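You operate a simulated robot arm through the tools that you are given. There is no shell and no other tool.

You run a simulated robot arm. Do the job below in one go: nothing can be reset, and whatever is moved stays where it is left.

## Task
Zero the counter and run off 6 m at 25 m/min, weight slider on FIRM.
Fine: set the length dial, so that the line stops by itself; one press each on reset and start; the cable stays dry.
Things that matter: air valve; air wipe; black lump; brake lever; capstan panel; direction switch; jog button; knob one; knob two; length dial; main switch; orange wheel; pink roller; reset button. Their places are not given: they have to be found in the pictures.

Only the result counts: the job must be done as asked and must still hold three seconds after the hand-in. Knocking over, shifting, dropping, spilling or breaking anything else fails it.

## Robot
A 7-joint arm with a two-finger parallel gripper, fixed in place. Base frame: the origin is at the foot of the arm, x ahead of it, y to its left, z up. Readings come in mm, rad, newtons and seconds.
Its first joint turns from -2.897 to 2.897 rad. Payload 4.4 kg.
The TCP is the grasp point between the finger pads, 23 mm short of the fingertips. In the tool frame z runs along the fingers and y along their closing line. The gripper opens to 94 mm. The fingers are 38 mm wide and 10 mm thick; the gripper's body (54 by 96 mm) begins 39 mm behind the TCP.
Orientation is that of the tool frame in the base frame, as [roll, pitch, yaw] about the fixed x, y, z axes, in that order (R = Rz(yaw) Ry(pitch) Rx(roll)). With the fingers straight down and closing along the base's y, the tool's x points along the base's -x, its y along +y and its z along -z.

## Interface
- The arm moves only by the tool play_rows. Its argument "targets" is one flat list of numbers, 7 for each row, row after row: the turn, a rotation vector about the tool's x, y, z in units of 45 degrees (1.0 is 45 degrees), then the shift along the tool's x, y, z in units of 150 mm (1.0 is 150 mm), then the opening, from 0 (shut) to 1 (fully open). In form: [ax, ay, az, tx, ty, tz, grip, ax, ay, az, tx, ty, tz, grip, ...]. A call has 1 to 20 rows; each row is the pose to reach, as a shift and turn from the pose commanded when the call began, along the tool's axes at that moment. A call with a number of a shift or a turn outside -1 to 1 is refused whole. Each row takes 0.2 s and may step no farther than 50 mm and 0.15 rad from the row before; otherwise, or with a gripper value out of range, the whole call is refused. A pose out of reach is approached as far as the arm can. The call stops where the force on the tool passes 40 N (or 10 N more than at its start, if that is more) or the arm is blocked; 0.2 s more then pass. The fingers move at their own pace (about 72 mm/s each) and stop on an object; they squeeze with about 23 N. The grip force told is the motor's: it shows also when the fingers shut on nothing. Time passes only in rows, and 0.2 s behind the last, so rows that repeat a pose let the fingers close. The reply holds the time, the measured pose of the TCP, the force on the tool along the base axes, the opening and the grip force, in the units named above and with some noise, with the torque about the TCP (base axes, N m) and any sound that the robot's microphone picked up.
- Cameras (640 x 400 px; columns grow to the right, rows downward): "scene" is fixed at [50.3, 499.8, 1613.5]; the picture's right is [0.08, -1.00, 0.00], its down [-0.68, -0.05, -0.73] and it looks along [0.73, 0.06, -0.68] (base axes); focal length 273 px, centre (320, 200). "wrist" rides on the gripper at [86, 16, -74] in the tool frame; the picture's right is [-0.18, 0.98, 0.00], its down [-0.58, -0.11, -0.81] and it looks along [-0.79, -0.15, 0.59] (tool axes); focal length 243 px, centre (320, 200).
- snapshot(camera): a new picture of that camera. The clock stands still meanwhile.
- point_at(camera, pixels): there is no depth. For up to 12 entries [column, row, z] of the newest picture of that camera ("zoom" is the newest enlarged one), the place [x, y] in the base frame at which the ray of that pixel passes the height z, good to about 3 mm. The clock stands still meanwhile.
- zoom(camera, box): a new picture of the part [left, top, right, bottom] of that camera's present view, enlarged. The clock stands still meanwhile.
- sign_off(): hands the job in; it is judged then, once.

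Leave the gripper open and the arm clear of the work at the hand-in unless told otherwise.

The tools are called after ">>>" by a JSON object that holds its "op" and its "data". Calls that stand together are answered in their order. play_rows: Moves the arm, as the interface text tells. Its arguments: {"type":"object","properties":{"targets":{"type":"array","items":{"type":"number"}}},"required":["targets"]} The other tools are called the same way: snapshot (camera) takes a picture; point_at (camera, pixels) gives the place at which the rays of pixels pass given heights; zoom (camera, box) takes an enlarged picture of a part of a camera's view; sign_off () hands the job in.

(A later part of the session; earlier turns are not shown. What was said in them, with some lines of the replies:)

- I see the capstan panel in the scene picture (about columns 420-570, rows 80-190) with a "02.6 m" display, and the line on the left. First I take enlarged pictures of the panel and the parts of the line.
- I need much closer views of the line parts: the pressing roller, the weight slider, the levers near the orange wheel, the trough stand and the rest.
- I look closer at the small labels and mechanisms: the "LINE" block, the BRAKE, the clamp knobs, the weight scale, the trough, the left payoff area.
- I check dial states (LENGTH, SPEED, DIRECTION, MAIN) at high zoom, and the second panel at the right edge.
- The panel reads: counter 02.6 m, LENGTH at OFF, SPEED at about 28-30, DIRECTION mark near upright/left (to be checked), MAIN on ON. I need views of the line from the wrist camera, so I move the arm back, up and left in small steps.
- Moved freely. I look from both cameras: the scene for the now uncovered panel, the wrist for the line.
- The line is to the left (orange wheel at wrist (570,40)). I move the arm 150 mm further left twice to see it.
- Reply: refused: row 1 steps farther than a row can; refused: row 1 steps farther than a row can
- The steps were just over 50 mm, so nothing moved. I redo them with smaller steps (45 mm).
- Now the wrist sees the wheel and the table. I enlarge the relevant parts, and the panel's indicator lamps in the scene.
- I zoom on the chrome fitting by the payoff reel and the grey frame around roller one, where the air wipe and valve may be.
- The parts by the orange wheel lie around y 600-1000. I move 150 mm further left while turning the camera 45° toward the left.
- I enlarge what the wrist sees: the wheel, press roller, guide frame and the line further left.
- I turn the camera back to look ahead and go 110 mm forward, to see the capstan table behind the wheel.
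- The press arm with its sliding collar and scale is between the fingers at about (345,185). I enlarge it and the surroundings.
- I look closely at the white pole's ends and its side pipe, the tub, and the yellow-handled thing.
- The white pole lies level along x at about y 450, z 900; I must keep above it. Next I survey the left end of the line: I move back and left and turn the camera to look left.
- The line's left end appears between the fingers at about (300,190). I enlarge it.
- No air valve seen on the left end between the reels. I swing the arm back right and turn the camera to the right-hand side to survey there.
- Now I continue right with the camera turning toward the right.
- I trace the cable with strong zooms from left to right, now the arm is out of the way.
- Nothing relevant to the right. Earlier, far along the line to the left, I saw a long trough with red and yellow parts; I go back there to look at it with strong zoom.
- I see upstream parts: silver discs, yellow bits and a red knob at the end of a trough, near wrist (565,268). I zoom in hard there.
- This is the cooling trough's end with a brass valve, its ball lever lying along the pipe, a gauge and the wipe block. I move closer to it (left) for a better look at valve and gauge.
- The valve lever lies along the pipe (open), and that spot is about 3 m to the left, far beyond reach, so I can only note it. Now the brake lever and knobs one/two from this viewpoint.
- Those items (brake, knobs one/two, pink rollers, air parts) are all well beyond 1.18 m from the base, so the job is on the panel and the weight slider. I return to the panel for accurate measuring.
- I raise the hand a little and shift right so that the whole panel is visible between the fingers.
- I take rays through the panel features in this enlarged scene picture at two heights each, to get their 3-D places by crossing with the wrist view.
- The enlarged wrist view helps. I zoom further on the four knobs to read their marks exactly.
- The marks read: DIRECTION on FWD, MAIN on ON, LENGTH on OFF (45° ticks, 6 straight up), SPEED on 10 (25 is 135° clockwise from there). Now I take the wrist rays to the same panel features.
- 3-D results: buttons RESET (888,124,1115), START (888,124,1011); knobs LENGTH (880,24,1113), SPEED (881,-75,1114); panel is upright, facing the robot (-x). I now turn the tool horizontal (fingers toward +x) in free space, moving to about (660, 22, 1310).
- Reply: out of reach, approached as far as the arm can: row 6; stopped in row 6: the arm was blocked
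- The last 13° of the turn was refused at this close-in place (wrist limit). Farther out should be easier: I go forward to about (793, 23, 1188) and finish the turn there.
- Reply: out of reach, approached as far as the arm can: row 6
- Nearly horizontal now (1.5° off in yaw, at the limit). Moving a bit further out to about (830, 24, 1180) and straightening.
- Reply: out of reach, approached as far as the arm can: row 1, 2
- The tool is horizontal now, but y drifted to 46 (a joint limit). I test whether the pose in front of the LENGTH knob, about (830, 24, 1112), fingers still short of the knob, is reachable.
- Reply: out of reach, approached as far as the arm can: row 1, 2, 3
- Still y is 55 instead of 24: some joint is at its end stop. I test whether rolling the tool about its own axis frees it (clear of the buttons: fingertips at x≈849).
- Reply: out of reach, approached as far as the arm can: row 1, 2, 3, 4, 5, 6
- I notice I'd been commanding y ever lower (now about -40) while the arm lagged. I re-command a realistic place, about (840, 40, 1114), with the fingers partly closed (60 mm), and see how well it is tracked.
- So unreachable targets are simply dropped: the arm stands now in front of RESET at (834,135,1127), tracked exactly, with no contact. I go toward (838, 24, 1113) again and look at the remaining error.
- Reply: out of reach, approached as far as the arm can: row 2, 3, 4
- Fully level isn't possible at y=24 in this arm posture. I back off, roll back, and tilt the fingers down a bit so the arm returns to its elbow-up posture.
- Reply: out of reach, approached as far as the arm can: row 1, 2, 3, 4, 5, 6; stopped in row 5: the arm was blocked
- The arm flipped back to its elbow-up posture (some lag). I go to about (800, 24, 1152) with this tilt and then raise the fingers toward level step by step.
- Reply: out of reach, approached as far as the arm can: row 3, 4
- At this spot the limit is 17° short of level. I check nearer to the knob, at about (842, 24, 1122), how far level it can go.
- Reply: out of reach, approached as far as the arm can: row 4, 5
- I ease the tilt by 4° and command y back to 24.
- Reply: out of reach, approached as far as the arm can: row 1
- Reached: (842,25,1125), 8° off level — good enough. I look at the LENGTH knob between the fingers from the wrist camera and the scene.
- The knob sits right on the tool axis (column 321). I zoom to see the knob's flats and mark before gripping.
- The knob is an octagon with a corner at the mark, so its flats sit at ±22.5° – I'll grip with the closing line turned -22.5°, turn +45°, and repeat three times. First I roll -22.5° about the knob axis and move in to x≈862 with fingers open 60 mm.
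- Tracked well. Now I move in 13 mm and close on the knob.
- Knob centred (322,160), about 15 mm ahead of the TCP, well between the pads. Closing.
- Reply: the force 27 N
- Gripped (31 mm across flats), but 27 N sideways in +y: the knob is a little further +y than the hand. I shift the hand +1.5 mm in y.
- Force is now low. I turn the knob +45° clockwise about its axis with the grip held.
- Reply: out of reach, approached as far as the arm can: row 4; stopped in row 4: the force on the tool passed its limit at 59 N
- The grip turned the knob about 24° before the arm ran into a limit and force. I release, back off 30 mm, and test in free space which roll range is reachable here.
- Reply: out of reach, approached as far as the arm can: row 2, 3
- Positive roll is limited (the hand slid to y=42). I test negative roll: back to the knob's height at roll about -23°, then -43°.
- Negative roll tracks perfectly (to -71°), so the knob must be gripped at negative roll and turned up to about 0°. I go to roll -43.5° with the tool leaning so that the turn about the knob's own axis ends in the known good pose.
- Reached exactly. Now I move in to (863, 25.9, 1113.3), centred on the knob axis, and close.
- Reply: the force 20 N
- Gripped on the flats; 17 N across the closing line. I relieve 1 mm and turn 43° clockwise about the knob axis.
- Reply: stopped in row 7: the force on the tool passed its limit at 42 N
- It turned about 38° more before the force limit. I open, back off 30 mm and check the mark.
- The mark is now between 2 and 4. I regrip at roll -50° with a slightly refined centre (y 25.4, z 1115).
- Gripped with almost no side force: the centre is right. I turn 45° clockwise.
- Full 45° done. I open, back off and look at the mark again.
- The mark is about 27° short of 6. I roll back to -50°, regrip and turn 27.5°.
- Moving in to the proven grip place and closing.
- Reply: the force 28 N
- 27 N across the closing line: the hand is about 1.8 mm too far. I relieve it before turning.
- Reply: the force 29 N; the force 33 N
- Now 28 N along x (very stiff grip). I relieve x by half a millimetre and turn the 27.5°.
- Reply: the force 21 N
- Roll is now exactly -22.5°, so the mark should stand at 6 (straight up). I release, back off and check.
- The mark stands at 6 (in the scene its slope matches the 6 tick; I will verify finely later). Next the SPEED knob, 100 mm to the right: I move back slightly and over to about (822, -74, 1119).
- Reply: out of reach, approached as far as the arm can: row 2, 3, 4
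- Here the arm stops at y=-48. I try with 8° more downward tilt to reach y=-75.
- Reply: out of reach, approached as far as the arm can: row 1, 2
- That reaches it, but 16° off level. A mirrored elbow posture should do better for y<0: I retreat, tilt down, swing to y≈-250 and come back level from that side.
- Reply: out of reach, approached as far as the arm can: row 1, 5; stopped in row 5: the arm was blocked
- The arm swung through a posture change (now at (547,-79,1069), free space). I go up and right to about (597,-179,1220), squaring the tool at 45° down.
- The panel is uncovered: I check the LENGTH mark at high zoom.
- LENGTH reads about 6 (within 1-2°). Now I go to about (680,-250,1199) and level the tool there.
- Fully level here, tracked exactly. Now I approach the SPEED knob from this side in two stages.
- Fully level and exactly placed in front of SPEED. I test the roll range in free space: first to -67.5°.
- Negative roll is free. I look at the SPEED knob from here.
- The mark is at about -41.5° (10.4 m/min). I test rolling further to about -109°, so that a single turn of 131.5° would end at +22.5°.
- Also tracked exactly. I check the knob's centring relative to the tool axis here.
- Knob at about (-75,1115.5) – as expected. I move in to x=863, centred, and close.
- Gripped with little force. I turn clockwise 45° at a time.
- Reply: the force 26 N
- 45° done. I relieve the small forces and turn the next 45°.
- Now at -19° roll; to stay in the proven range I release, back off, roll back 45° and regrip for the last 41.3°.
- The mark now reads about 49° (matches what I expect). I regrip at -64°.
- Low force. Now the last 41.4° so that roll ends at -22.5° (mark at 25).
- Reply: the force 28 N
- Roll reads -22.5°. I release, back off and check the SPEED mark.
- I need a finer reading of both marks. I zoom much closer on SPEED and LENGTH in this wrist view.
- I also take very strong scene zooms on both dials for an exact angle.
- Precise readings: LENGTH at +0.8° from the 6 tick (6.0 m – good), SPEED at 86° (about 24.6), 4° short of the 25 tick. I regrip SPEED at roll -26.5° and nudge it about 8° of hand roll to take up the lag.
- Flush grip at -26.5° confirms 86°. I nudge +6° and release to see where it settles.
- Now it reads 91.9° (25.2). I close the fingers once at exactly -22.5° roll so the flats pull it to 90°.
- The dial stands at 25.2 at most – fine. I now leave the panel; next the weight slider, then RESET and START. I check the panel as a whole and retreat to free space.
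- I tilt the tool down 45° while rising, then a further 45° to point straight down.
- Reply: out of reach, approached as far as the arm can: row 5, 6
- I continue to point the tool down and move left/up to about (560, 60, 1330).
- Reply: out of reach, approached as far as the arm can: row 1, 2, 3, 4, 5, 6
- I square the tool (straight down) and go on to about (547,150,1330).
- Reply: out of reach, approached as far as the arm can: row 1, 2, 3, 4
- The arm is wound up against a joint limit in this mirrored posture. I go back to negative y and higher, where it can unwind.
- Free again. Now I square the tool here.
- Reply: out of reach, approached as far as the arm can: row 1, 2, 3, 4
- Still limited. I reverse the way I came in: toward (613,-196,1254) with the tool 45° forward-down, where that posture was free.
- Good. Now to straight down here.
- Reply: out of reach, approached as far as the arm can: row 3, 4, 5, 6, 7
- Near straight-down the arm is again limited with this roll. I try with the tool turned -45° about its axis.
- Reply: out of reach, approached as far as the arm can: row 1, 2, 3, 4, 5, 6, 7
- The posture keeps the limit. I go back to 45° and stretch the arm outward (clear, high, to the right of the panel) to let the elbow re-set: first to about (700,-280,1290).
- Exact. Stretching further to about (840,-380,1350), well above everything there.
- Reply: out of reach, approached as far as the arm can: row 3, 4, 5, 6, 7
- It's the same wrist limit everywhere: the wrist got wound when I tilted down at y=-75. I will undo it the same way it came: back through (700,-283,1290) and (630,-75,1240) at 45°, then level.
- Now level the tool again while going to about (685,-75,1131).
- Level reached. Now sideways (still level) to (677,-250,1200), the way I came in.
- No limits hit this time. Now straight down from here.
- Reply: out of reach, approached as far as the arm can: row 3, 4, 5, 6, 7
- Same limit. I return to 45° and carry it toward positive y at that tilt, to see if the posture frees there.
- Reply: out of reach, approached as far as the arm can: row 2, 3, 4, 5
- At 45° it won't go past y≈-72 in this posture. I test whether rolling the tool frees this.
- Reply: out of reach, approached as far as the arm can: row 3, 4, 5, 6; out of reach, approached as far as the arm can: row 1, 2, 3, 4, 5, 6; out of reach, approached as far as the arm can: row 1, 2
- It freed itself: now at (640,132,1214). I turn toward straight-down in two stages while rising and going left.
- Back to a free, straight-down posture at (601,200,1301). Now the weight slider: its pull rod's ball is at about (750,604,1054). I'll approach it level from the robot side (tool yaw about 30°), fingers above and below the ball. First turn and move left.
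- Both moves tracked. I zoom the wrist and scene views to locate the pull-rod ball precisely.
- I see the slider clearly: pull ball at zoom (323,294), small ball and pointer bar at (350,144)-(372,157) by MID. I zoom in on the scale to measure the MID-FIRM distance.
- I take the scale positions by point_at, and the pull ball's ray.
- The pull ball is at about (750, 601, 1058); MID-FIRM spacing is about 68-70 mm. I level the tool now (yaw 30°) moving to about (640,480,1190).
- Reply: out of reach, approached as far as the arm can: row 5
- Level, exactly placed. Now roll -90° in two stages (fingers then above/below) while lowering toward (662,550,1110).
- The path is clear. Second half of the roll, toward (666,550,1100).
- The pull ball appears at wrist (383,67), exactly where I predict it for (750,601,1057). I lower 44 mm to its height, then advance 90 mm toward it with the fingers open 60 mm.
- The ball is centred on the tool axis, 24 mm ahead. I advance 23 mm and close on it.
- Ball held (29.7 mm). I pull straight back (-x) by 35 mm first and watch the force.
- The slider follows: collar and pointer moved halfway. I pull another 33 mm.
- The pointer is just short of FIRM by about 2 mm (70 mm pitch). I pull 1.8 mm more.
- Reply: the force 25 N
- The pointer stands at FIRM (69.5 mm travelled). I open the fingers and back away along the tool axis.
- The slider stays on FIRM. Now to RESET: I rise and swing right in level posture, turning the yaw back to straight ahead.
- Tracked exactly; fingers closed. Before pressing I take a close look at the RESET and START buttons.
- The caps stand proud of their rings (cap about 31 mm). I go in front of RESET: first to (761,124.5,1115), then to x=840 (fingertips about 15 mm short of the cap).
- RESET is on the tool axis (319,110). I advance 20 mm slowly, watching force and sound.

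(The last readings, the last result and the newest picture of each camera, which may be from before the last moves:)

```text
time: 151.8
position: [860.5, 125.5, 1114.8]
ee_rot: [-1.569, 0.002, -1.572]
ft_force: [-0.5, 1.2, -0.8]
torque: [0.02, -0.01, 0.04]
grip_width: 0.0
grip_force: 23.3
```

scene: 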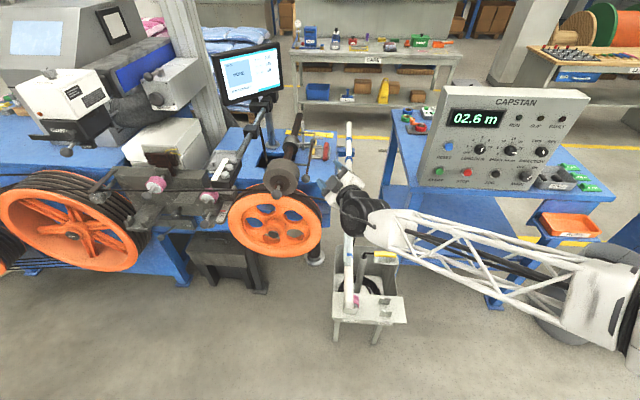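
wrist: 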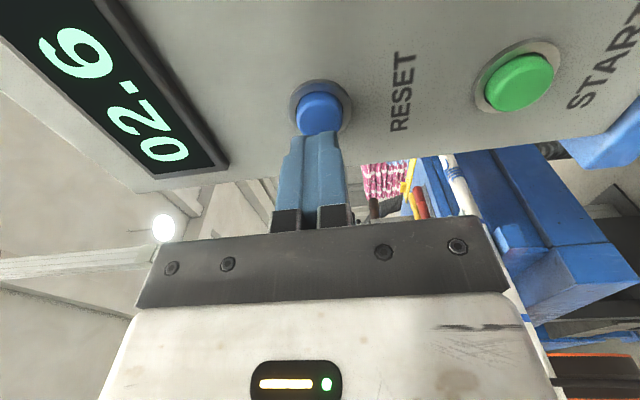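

No contact yet (tips at 883.5). I advance in 2 mm steps, 6 mm in all.

>>> {"op": "play_rows", "data": {"targets": [0, 0, 0, 0, 0, 0.0133, 0, 0, 0, 0, 0, 0, 0.0267, 0, 0, 0, 0, 0, 0, 0.04, 0]}}

>>> {"op": "zoom", "data": {"camera": "scene", "box": [415, 90, 515, 170]}}

```text
time: 152.6
position: [865.1, 125.0, 1114.8]
ee_rot: [-1.57, 0.002, -1.571]
ft_force: [-10.0, -0.3, -1.1]
torque: [0.05, 0.06, -0.03]
grip_width: 0.0
grip_force: 22.9
heard: click
```

```text
5.00 times, centred on (465, 130) of scene
```

zoom: 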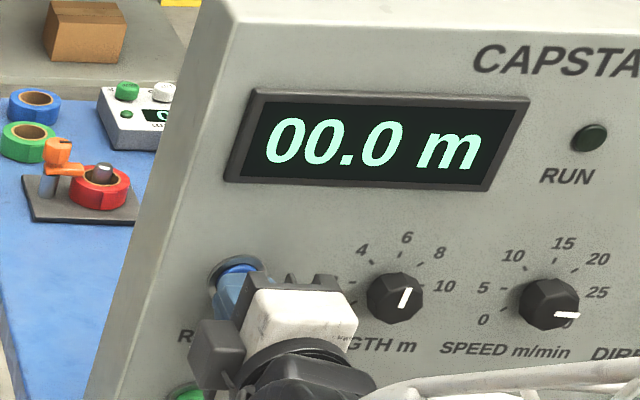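

Click – the counter shows 00.0 m. I back straight off 45 mm.

>>> {"op": "play_rows", "data": {"targets": [0, 0, 0, 0, 0, -0.1, 0, 0, 0, 0, 0, 0, -0.2, 0, 0, 0, 0, 0, 0, -0.3, 0]}}

>>> {"op": "zoom", "data": {"camera": "scene", "box": [415, 85, 575, 195]}}

>>> {"op": "snapshot", "data": {"camera": "scene"}}

```text
time: 153.4
position: [820.9, 124.6, 1114.9]
ee_rot: [-1.569, 0.002, -1.571]
ft_force: [0.1, -0.7, 0.4]
torque: [0.02, -0.01, 0.01]
grip_width: 0.0
grip_force: 22.7
```

```text
3.64 times, centred on (495, 140) of scene
```

zoom: 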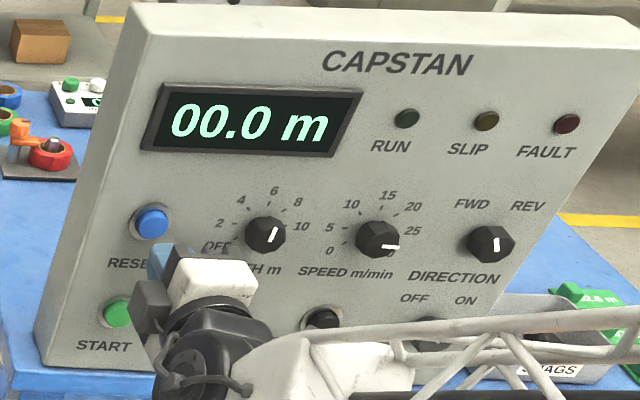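

```text
taken
```

scene: 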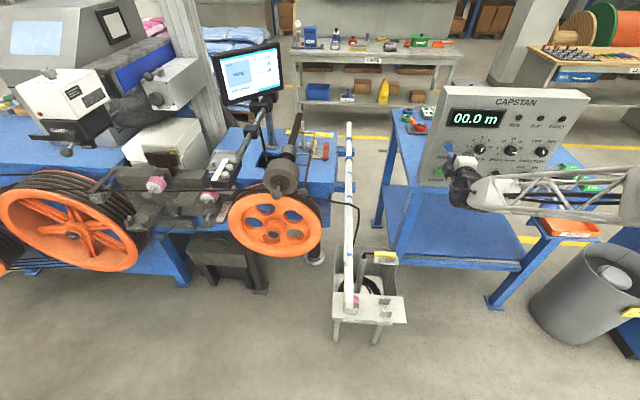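

All lamps dark, counter 00.0, RESET pressed once. DIRECTION FWD, MAIN ON, LENGTH 6, SPEED 25, weight FIRM. I now lower in front of START, to (796,124.5,1012), staying back.

>>> {"op": "play_rows", "data": {"targets": [0, 0, 0, 0, 0.17, -0.06, 0, 0, 0, 0, 0, 0.34, -0.12, 0, 0, 0, 0, 0, 0.51, -0.167, 0, 0, 0, 0, 0, 0.687, -0.167, 0, 0, 0, 0, 0, 0.687, -0.167, 0]}}

>>> {"op": "snapshot", "data": {"camera": "wrist"}}

>>> {"op": "zoom", "data": {"camera": "scene", "box": [415, 130, 515, 210]}}

```text
time: 154.6
position: [795.6, 123.8, 1011.7]
ee_rot: [-1.569, 0.003, -1.57]
ft_force: [-0.6, -0.1, -0.6]
torque: [0.0, -0.01, -0.03]
grip_width: 0.0
grip_force: 23.1
```

```text
taken
```

wrist: 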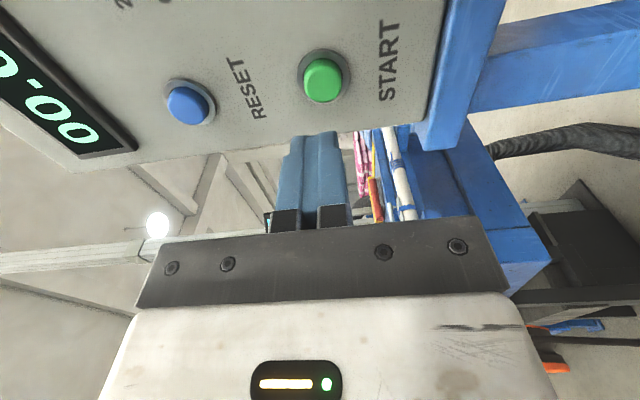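

```text
5.00 times, centred on (465, 170) of scene
```

zoom: 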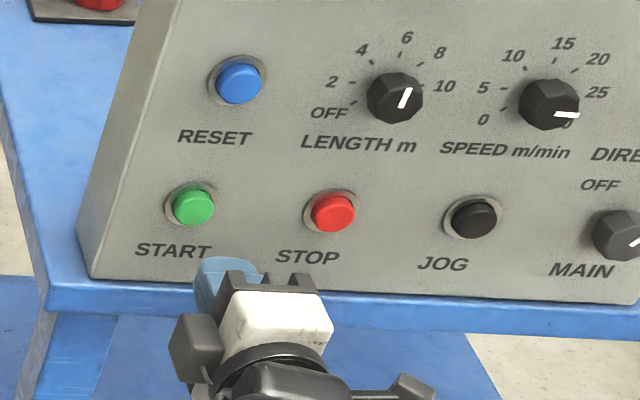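

START is centred (322,80). I advance to x≈860 first (tips 883, as with RESET before contact).

>>> {"op": "play_rows", "data": {"targets": [0, 0, 0, 0, 0.008, 0.15, 0, 0, 0, 0, 0, 0.008, 0.3, 0, 0, 0, 0, 0, 0.008, 0.4, 0, 0, 0, 0, 0, 0.008, 0.427, 0, 0, 0, 0, 0, 0.008, 0.427, 0]}}

>>> {"op": "snapshot", "data": {"camera": "wrist"}}

```text
time: 155.8
position: [858.9, 124.6, 1010.7]
ee_rot: [-1.57, 0.003, -1.572]
ft_force: [-0.1, 0.8, 0.9]
torque: [-0.04, 0.01, -0.02]
grip_width: 0.2
grip_force: 23.0
```

```text
taken
```

wrist: 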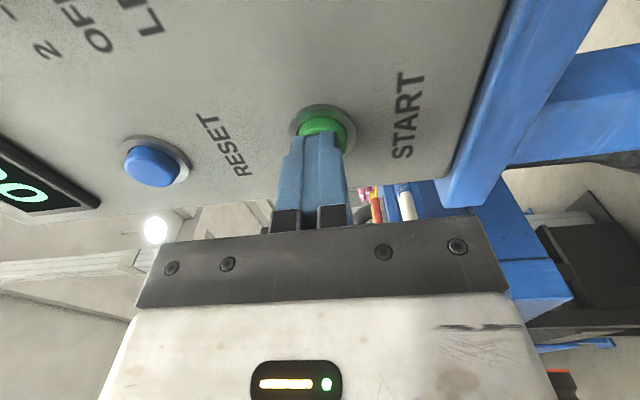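

Tips are right before the green cap. I press in 2 mm steps (7 mm) and then come straight back out in the same call.

>>> {"op": "play_rows", "data": {"targets": [0, 0, 0, 0, 0, 0.0133, 0, 0, 0, 0, 0, 0, 0.0267, 0, 0, 0, 0, 0, 0, 0.04, 0, 0, 0, 0, 0, 0, 0.047, 0]}}

```text
time: 156.8
position: [866.2, 122.7, 1010.5]
ee_rot: [-1.568, 0.001, -1.57]
ft_force: [-21.1, -2.4, 1.2]
torque: [-0.01, -0.02, -0.03]
grip_width: 0.0
grip_force: 23.3
heard: click
```

Click heard with 21 N: START is pressed. I back off and look at the panel.

>>> {"op": "play_rows", "data": {"targets": [0, 0, 0, 0, 0, -0.1, 0, 0, 0, 0, 0, 0, -0.3, 0, 0, 0, 0, 0, 0, -0.5, 0]}}

>>> {"op": "zoom", "data": {"camera": "scene", "box": [415, 85, 575, 195]}}

>>> {"op": "snapshot", "data": {"camera": "scene"}}

```text
time: 157.6
position: [791.9, 125.1, 1009.3]
ee_rot: [-1.569, 0.001, -1.571]
ft_force: [-0.7, -1.1, -1.2]
torque: [0.01, 0.02, -0.01]
grip_width: 0.0
grip_force: 22.6
```

```text
3.64 times, centred on (495, 140) of scene
```

zoom: 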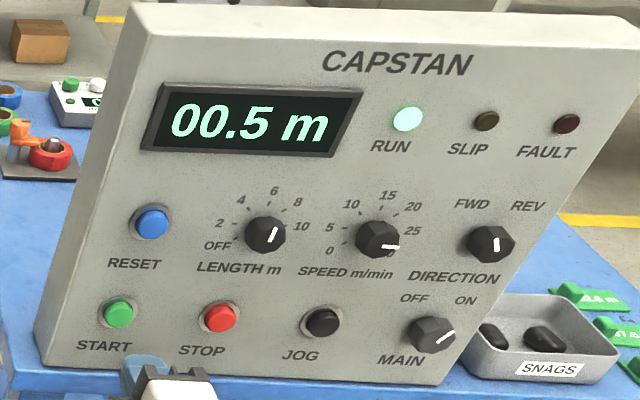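

```text
taken
```

scene: 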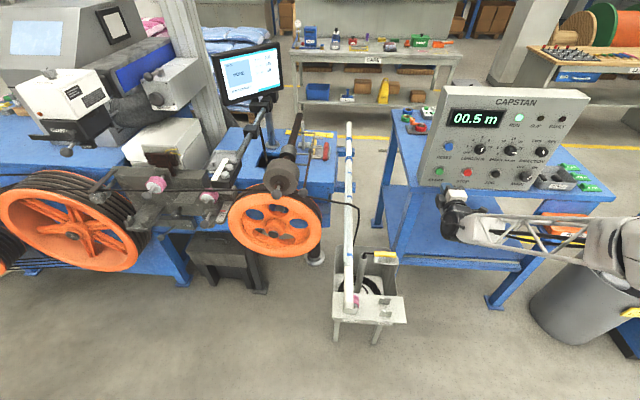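

RUN lamp is lit, counter 00.5 m and counting. I hold still and watch the counter, lamps and cable.

>>> {"op": "play_rows", "data": {"targets": [0, 0, 0, 0, 0, 0, 0, 0, 0, 0, 0, 0, 0, 0, 0, 0, 0, 0, 0, 0, 0, 0, 0, 0, 0, 0, 0, 0, 0, 0, 0, 0, 0, 0, 0, 0, 0, 0, 0, 0, 0, 0, 0, 0, 0, 0, 0, 0, 0, 0, 0, 0, 0, 0, 0, 0]}}

>>> {"op": "zoom", "data": {"camera": "scene", "box": [415, 85, 575, 195]}}

>>> {"op": "zoom", "data": {"camera": "scene", "box": [80, 150, 360, 270]}}

```text
time: 159.4
position: [792.9, 124.4, 1010.1]
ee_rot: [-1.569, 0.004, -1.571]
ft_force: [0.7, 0.0, 0.2]
torque: [-0.01, 0.02, 0.04]
grip_width: 0.2
grip_force: 23.4
```

```text
3.64 times, centred on (495, 140) of scene
```

zoom: 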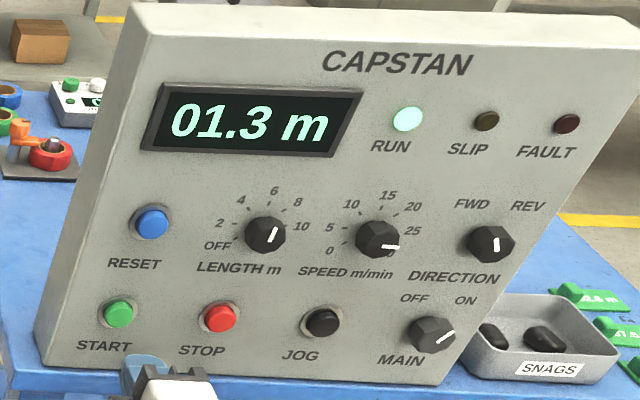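

```text
2.29 times, centred on (220, 210) of scene
```

zoom: 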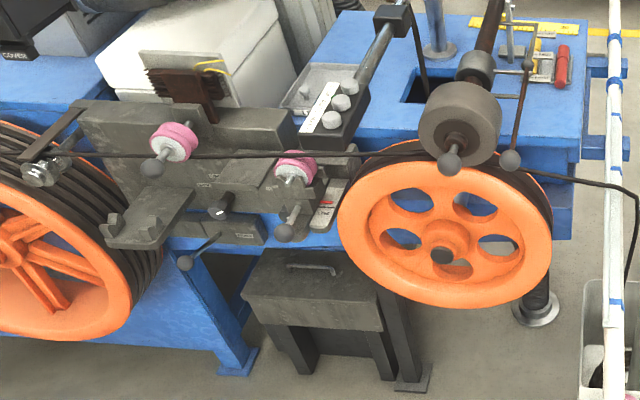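

1.3 m and running, no SLIP or FAULT, no lump on the cable. I keep waiting.

>>> {"op": "play_rows", "data": {"targets": [0, 0, 0, 0, 0, 0, 0, 0, 0, 0, 0, 0, 0, 0, 0, 0, 0, 0, 0, 0, 0, 0, 0, 0, 0, 0, 0, 0, 0, 0, 0, 0, 0, 0, 0, 0, 0, 0, 0, 0, 0, 0, 0, 0, 0, 0, 0, 0, 0, 0, 0, 0, 0, 0, 0, 0, 0, 0, 0, 0, 0, 0, 0, 0, 0, 0, 0, 0, 0, 0, 0, 0, 0, 0, 0, 0, 0]}}

>>> {"op": "zoom", "data": {"camera": "scene", "box": [415, 85, 575, 195]}}

>>> {"op": "zoom", "data": {"camera": "scene", "box": [0, 150, 280, 270]}}

```text
time: 161.8
position: [790.9, 123.2, 1010.0]
ee_rot: [-1.57, 0.003, -1.571]
ft_force: [0.1, -0.3, 0.3]
torque: [-0.02, -0.01, -0.01]
grip_width: 0.0
grip_force: 22.6
```

```text
3.64 times, centred on (495, 140) of scene
```

zoom: 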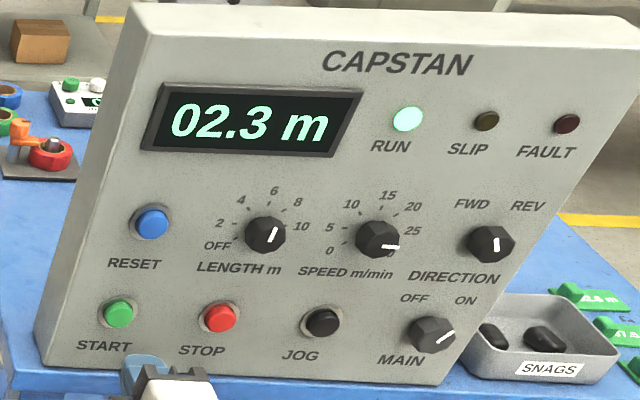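

```text
2.29 times, centred on (140, 210) of scene
```

zoom: 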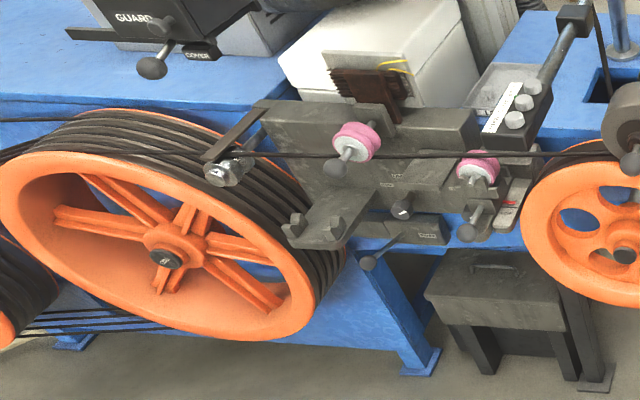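

25 m/min confirmed (1.0 m in 2.4 s). While it runs I move the hand back and up, away from the panel, opening the fingers.

>>> {"op": "play_rows", "data": {"targets": [0, 0, 0, 0, 0, -0.15, 0, 0, 0, 0, -0.07, -0.2, -0.3, 0.2, 0, 0, 0, -0.14, -0.4, -0.42, 0.5, 0, 0, 0, -0.22, -0.6, -0.5, 0.8, 0, 0, 0, -0.3, -0.8, -0.56, 1, 0, 0, 0, -0.367, -0.933, -0.6, 1, 0, 0, 0, -0.367, -0.933, -0.6, 1, 0, 0, 0, -0.367, -0.933, -0.6, 1, 0, 0, 0, -0.367, -0.933, -0.6, 1, 0, 0, 0, -0.367, -0.933, -0.6, 1]}}

>>> {"op": "zoom", "data": {"camera": "scene", "box": [415, 85, 575, 195]}}

>>> {"op": "snapshot", "data": {"camera": "scene"}}

```text
time: 164.0
position: [701.6, 178.9, 1150.1]
ee_rot: [-1.57, 0.001, -1.571]
ft_force: [0.1, -0.1, 0.0]
torque: [-0.02, -0.01, 0.01]
grip_width: 94.1
grip_force: 0.2
```

```text
3.64 times, centred on (495, 140) of scene
```

zoom: 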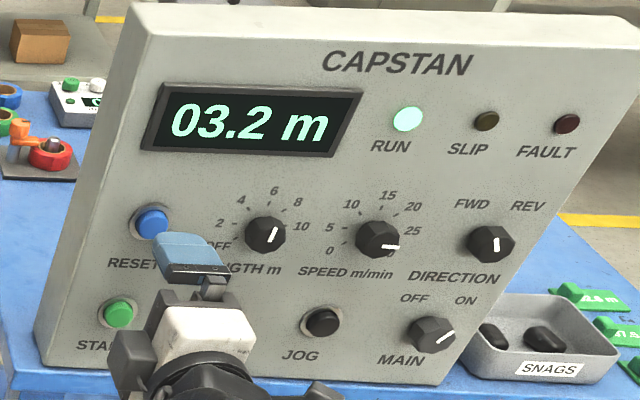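

```text
taken
```

scene: 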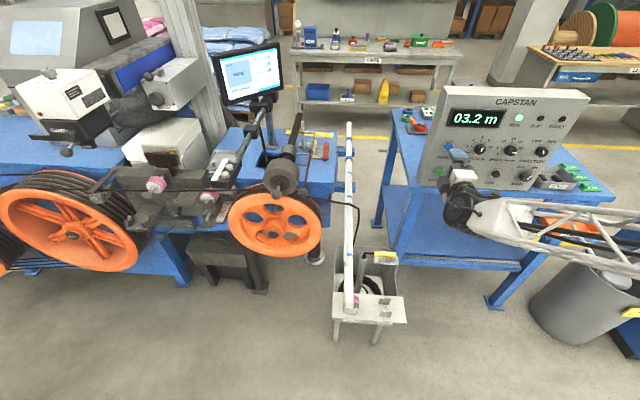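

3.2 m, RUN lit, no fault. The hand is clear with the fingers open. I hold and wait another 4 s.

>>> {"op": "play_rows", "data": {"targets": [0, 0, 0, 0, 0, 0, 1, 0, 0, 0, 0, 0, 0, 1, 0, 0, 0, 0, 0, 0, 1, 0, 0, 0, 0, 0, 0, 1, 0, 0, 0, 0, 0, 0, 1, 0, 0, 0, 0, 0, 0, 1, 0, 0, 0, 0, 0, 0, 1, 0, 0, 0, 0, 0, 0, 1, 0, 0, 0, 0, 0, 0, 1, 0, 0, 0, 0, 0, 0, 1, 0, 0, 0, 0, 0, 0, 1, 0, 0, 0, 0, 0, 0, 1, 0, 0, 0, 0, 0, 0, 1, 0, 0, 0, 0, 0, 0, 1, 0, 0, 0, 0, 0, 0, 1]}}

>>> {"op": "zoom", "data": {"camera": "scene", "box": [415, 85, 575, 195]}}

>>> {"op": "zoom", "data": {"camera": "scene", "box": [0, 150, 360, 270]}}

```text
time: 167.2
position: [702.0, 178.9, 1150.3]
ee_rot: [-1.569, 0.003, -1.57]
ft_force: [0.6, -0.4, 0.3]
torque: [0.01, 0.0, -0.02]
grip_width: 94.1
grip_force: 0.1
```

```text
3.64 times, centred on (495, 140) of scene
```

zoom: 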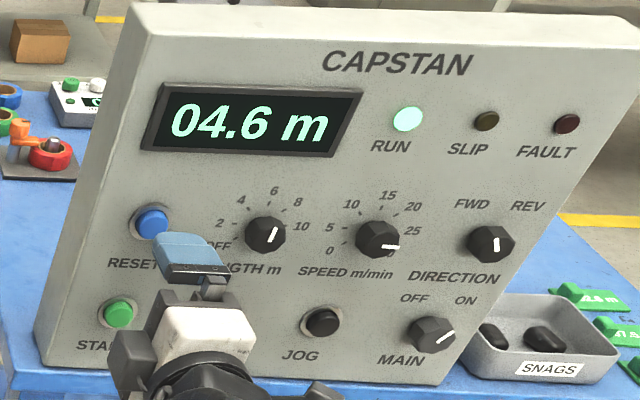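

```text
1.78 times, centred on (180, 210) of scene
```

zoom: 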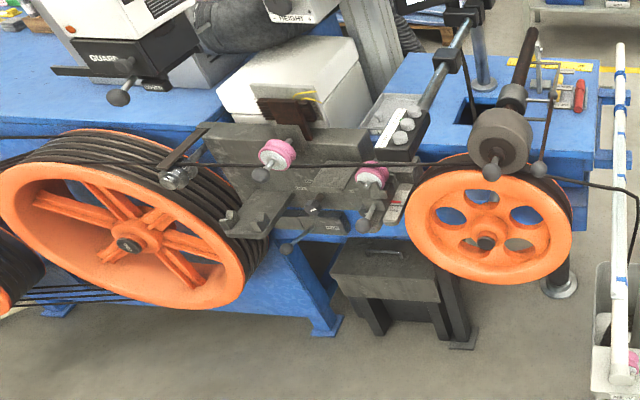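

4.6 m; all normal. Waiting for it to stop by itself.

>>> {"op": "play_rows", "data": {"targets": [0, 0, 0, 0, 0, 0, 1, 0, 0, 0, 0, 0, 0, 1, 0, 0, 0, 0, 0, 0, 1, 0, 0, 0, 0, 0, 0, 1, 0, 0, 0, 0, 0, 0, 1, 0, 0, 0, 0, 0, 0, 1, 0, 0, 0, 0, 0, 0, 1, 0, 0, 0, 0, 0, 0, 1, 0, 0, 0, 0, 0, 0, 1, 0, 0, 0, 0, 0, 0, 1, 0, 0, 0, 0, 0, 0, 1, 0, 0, 0, 0, 0, 0, 1, 0, 0, 0, 0, 0, 0, 1, 0, 0, 0, 0, 0, 0, 1, 0, 0, 0, 0, 0, 0, 1]}}

>>> {"op": "zoom", "data": {"camera": "scene", "box": [415, 85, 575, 195]}}

```text
time: 170.4
position: [701.9, 179.8, 1149.3]
ee_rot: [-1.568, 0.001, -1.571]
ft_force: [-0.3, -0.8, 0.1]
torque: [-0.03, 0.03, -0.01]
grip_width: 94.1
grip_force: 0.0
```

```text
3.64 times, centred on (495, 140) of scene
```

zoom: 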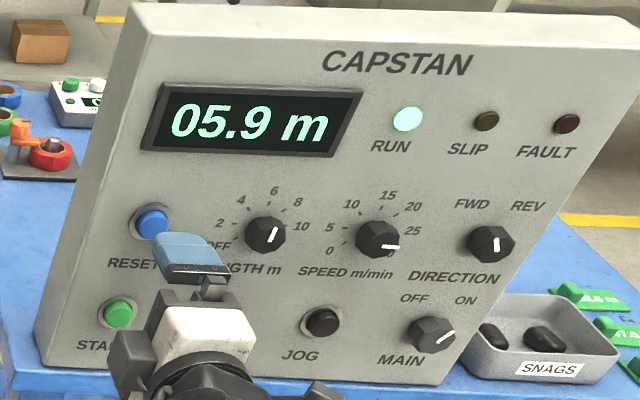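

5.9 m and still running; a little longer.

>>> {"op": "play_rows", "data": {"targets": [0, 0, 0, 0, 0, 0, 1, 0, 0, 0, 0, 0, 0, 1, 0, 0, 0, 0, 0, 0, 1, 0, 0, 0, 0, 0, 0, 1, 0, 0, 0, 0, 0, 0, 1, 0, 0, 0, 0, 0, 0, 1, 0, 0, 0, 0, 0, 0, 1, 0, 0, 0, 0, 0, 0, 1]}}

>>> {"op": "zoom", "data": {"camera": "scene", "box": [415, 85, 575, 195]}}

>>> {"op": "zoom", "data": {"camera": "scene", "box": [250, 110, 400, 330]}}

```text
time: 172.2
position: [702.6, 179.5, 1150.2]
ee_rot: [-1.568, 0.0, -1.571]
ft_force: [0.4, 0.4, 0.1]
torque: [0.0, 0.02, 0.02]
grip_width: 94.1
grip_force: 0.1
```

```text
3.64 times, centred on (495, 140) of scene
```

zoom: 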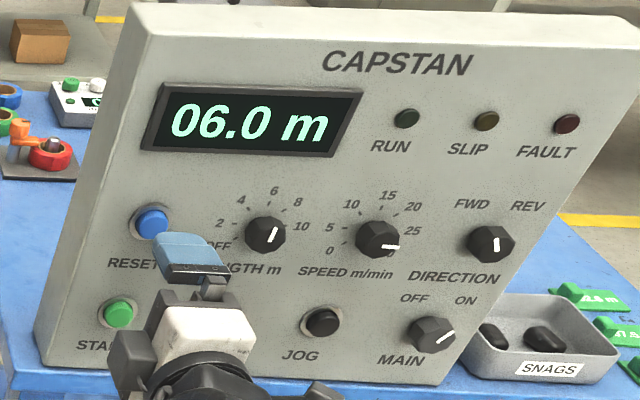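

```text
1.82 times, centred on (325, 220) of scene
```

zoom: 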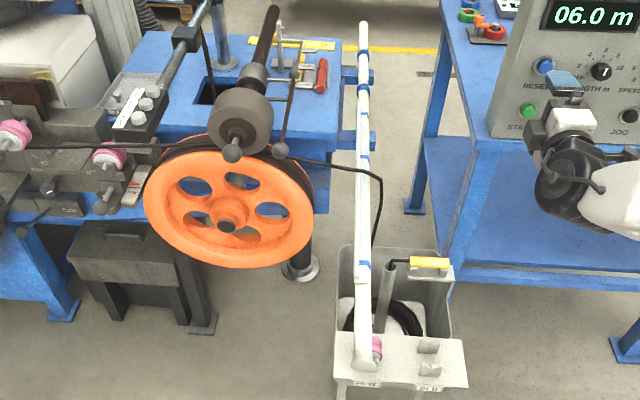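

The line stopped by itself: 06.0 m, RUN dark, no SLIP/FAULT. I draw the hand back another 75 mm and take a last look at the weight slider and panel.

>>> {"op": "play_rows", "data": {"targets": [0, 0, 0, 0, 0, -0.25, 1, 0, 0, 0, 0, 0, -0.5, 1, 0, 0, 0, 0, 0, -0.5, 1]}}

>>> {"op": "snapshot", "data": {"camera": "scene"}}

>>> {"op": "zoom", "data": {"camera": "scene", "box": [300, 125, 345, 172]}}

>>> {"op": "zoom", "data": {"camera": "scene", "box": [415, 85, 575, 195]}}

```text
time: 173.0
position: [627.2, 178.7, 1150.7]
ee_rot: [-1.569, 0.0, -1.571]
ft_force: [-0.3, -0.2, 1.1]
torque: [-0.05, 0.0, 0.0]
grip_width: 94.1
grip_force: 0.1
```

```text
taken
```

scene: 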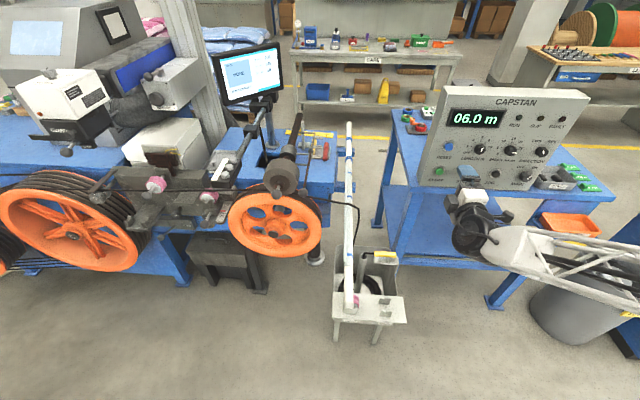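

```text
8.51 times, centred on (322, 148) of scene
```

zoom: 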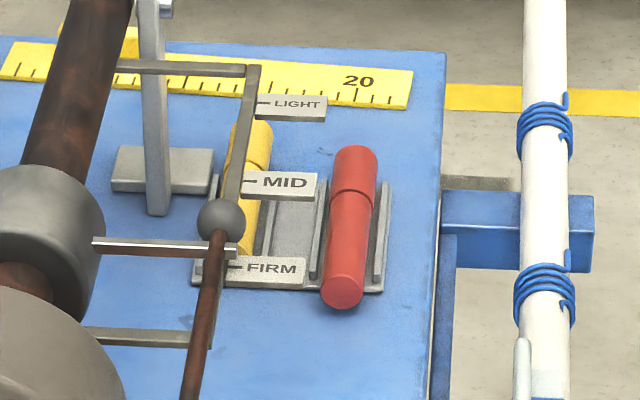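

```text
3.64 times, centred on (495, 140) of scene
```

zoom: 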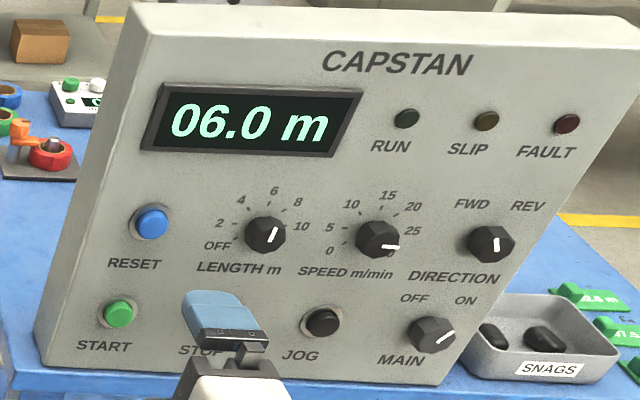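

Counter 06.0 m, the line stopped by itself, the weight slider is on FIRM, LENGTH on 6, SPEED on 25. RESET and START were pressed once each, the fingers are open and the arm is clear. I hand the job in.

>>> {"op": "sign_off", "data": {}}

```text
The job is handed in.
```

The run is done. I zeroed the counter, the line ran at about 25 m/min, and it stopped by itself at 06.0 m. The SLIP and FAULT lamps stayed dark whenever I checked.

- **Panel:** LENGTH is on 6 and SPEED is on 25, or at most 25.2 by the mark's angle. DIRECTION was already on FWD and MAIN already on ON. RESET and START were each pressed once, with one click each.
- **Weight slider:** it is on FIRM, within about 2 to 3 mm of the mark by my reading, and it stayed there through the run.
- **Cable dry:** I could only check this by eye. The air valve and air wipe are about 3 m to the left, far out of reach. The valve's lever lay along the pipe, which I read as open. I left them as they were.
- **Untouched:** the brake lever, knobs one and two, and the pink rollers are also out of reach. I saw no black lump on the visible stretch of cable, only the two in the SNAGS tray.

The gripper is open and the arm is back from the panel. Nothing else was moved.
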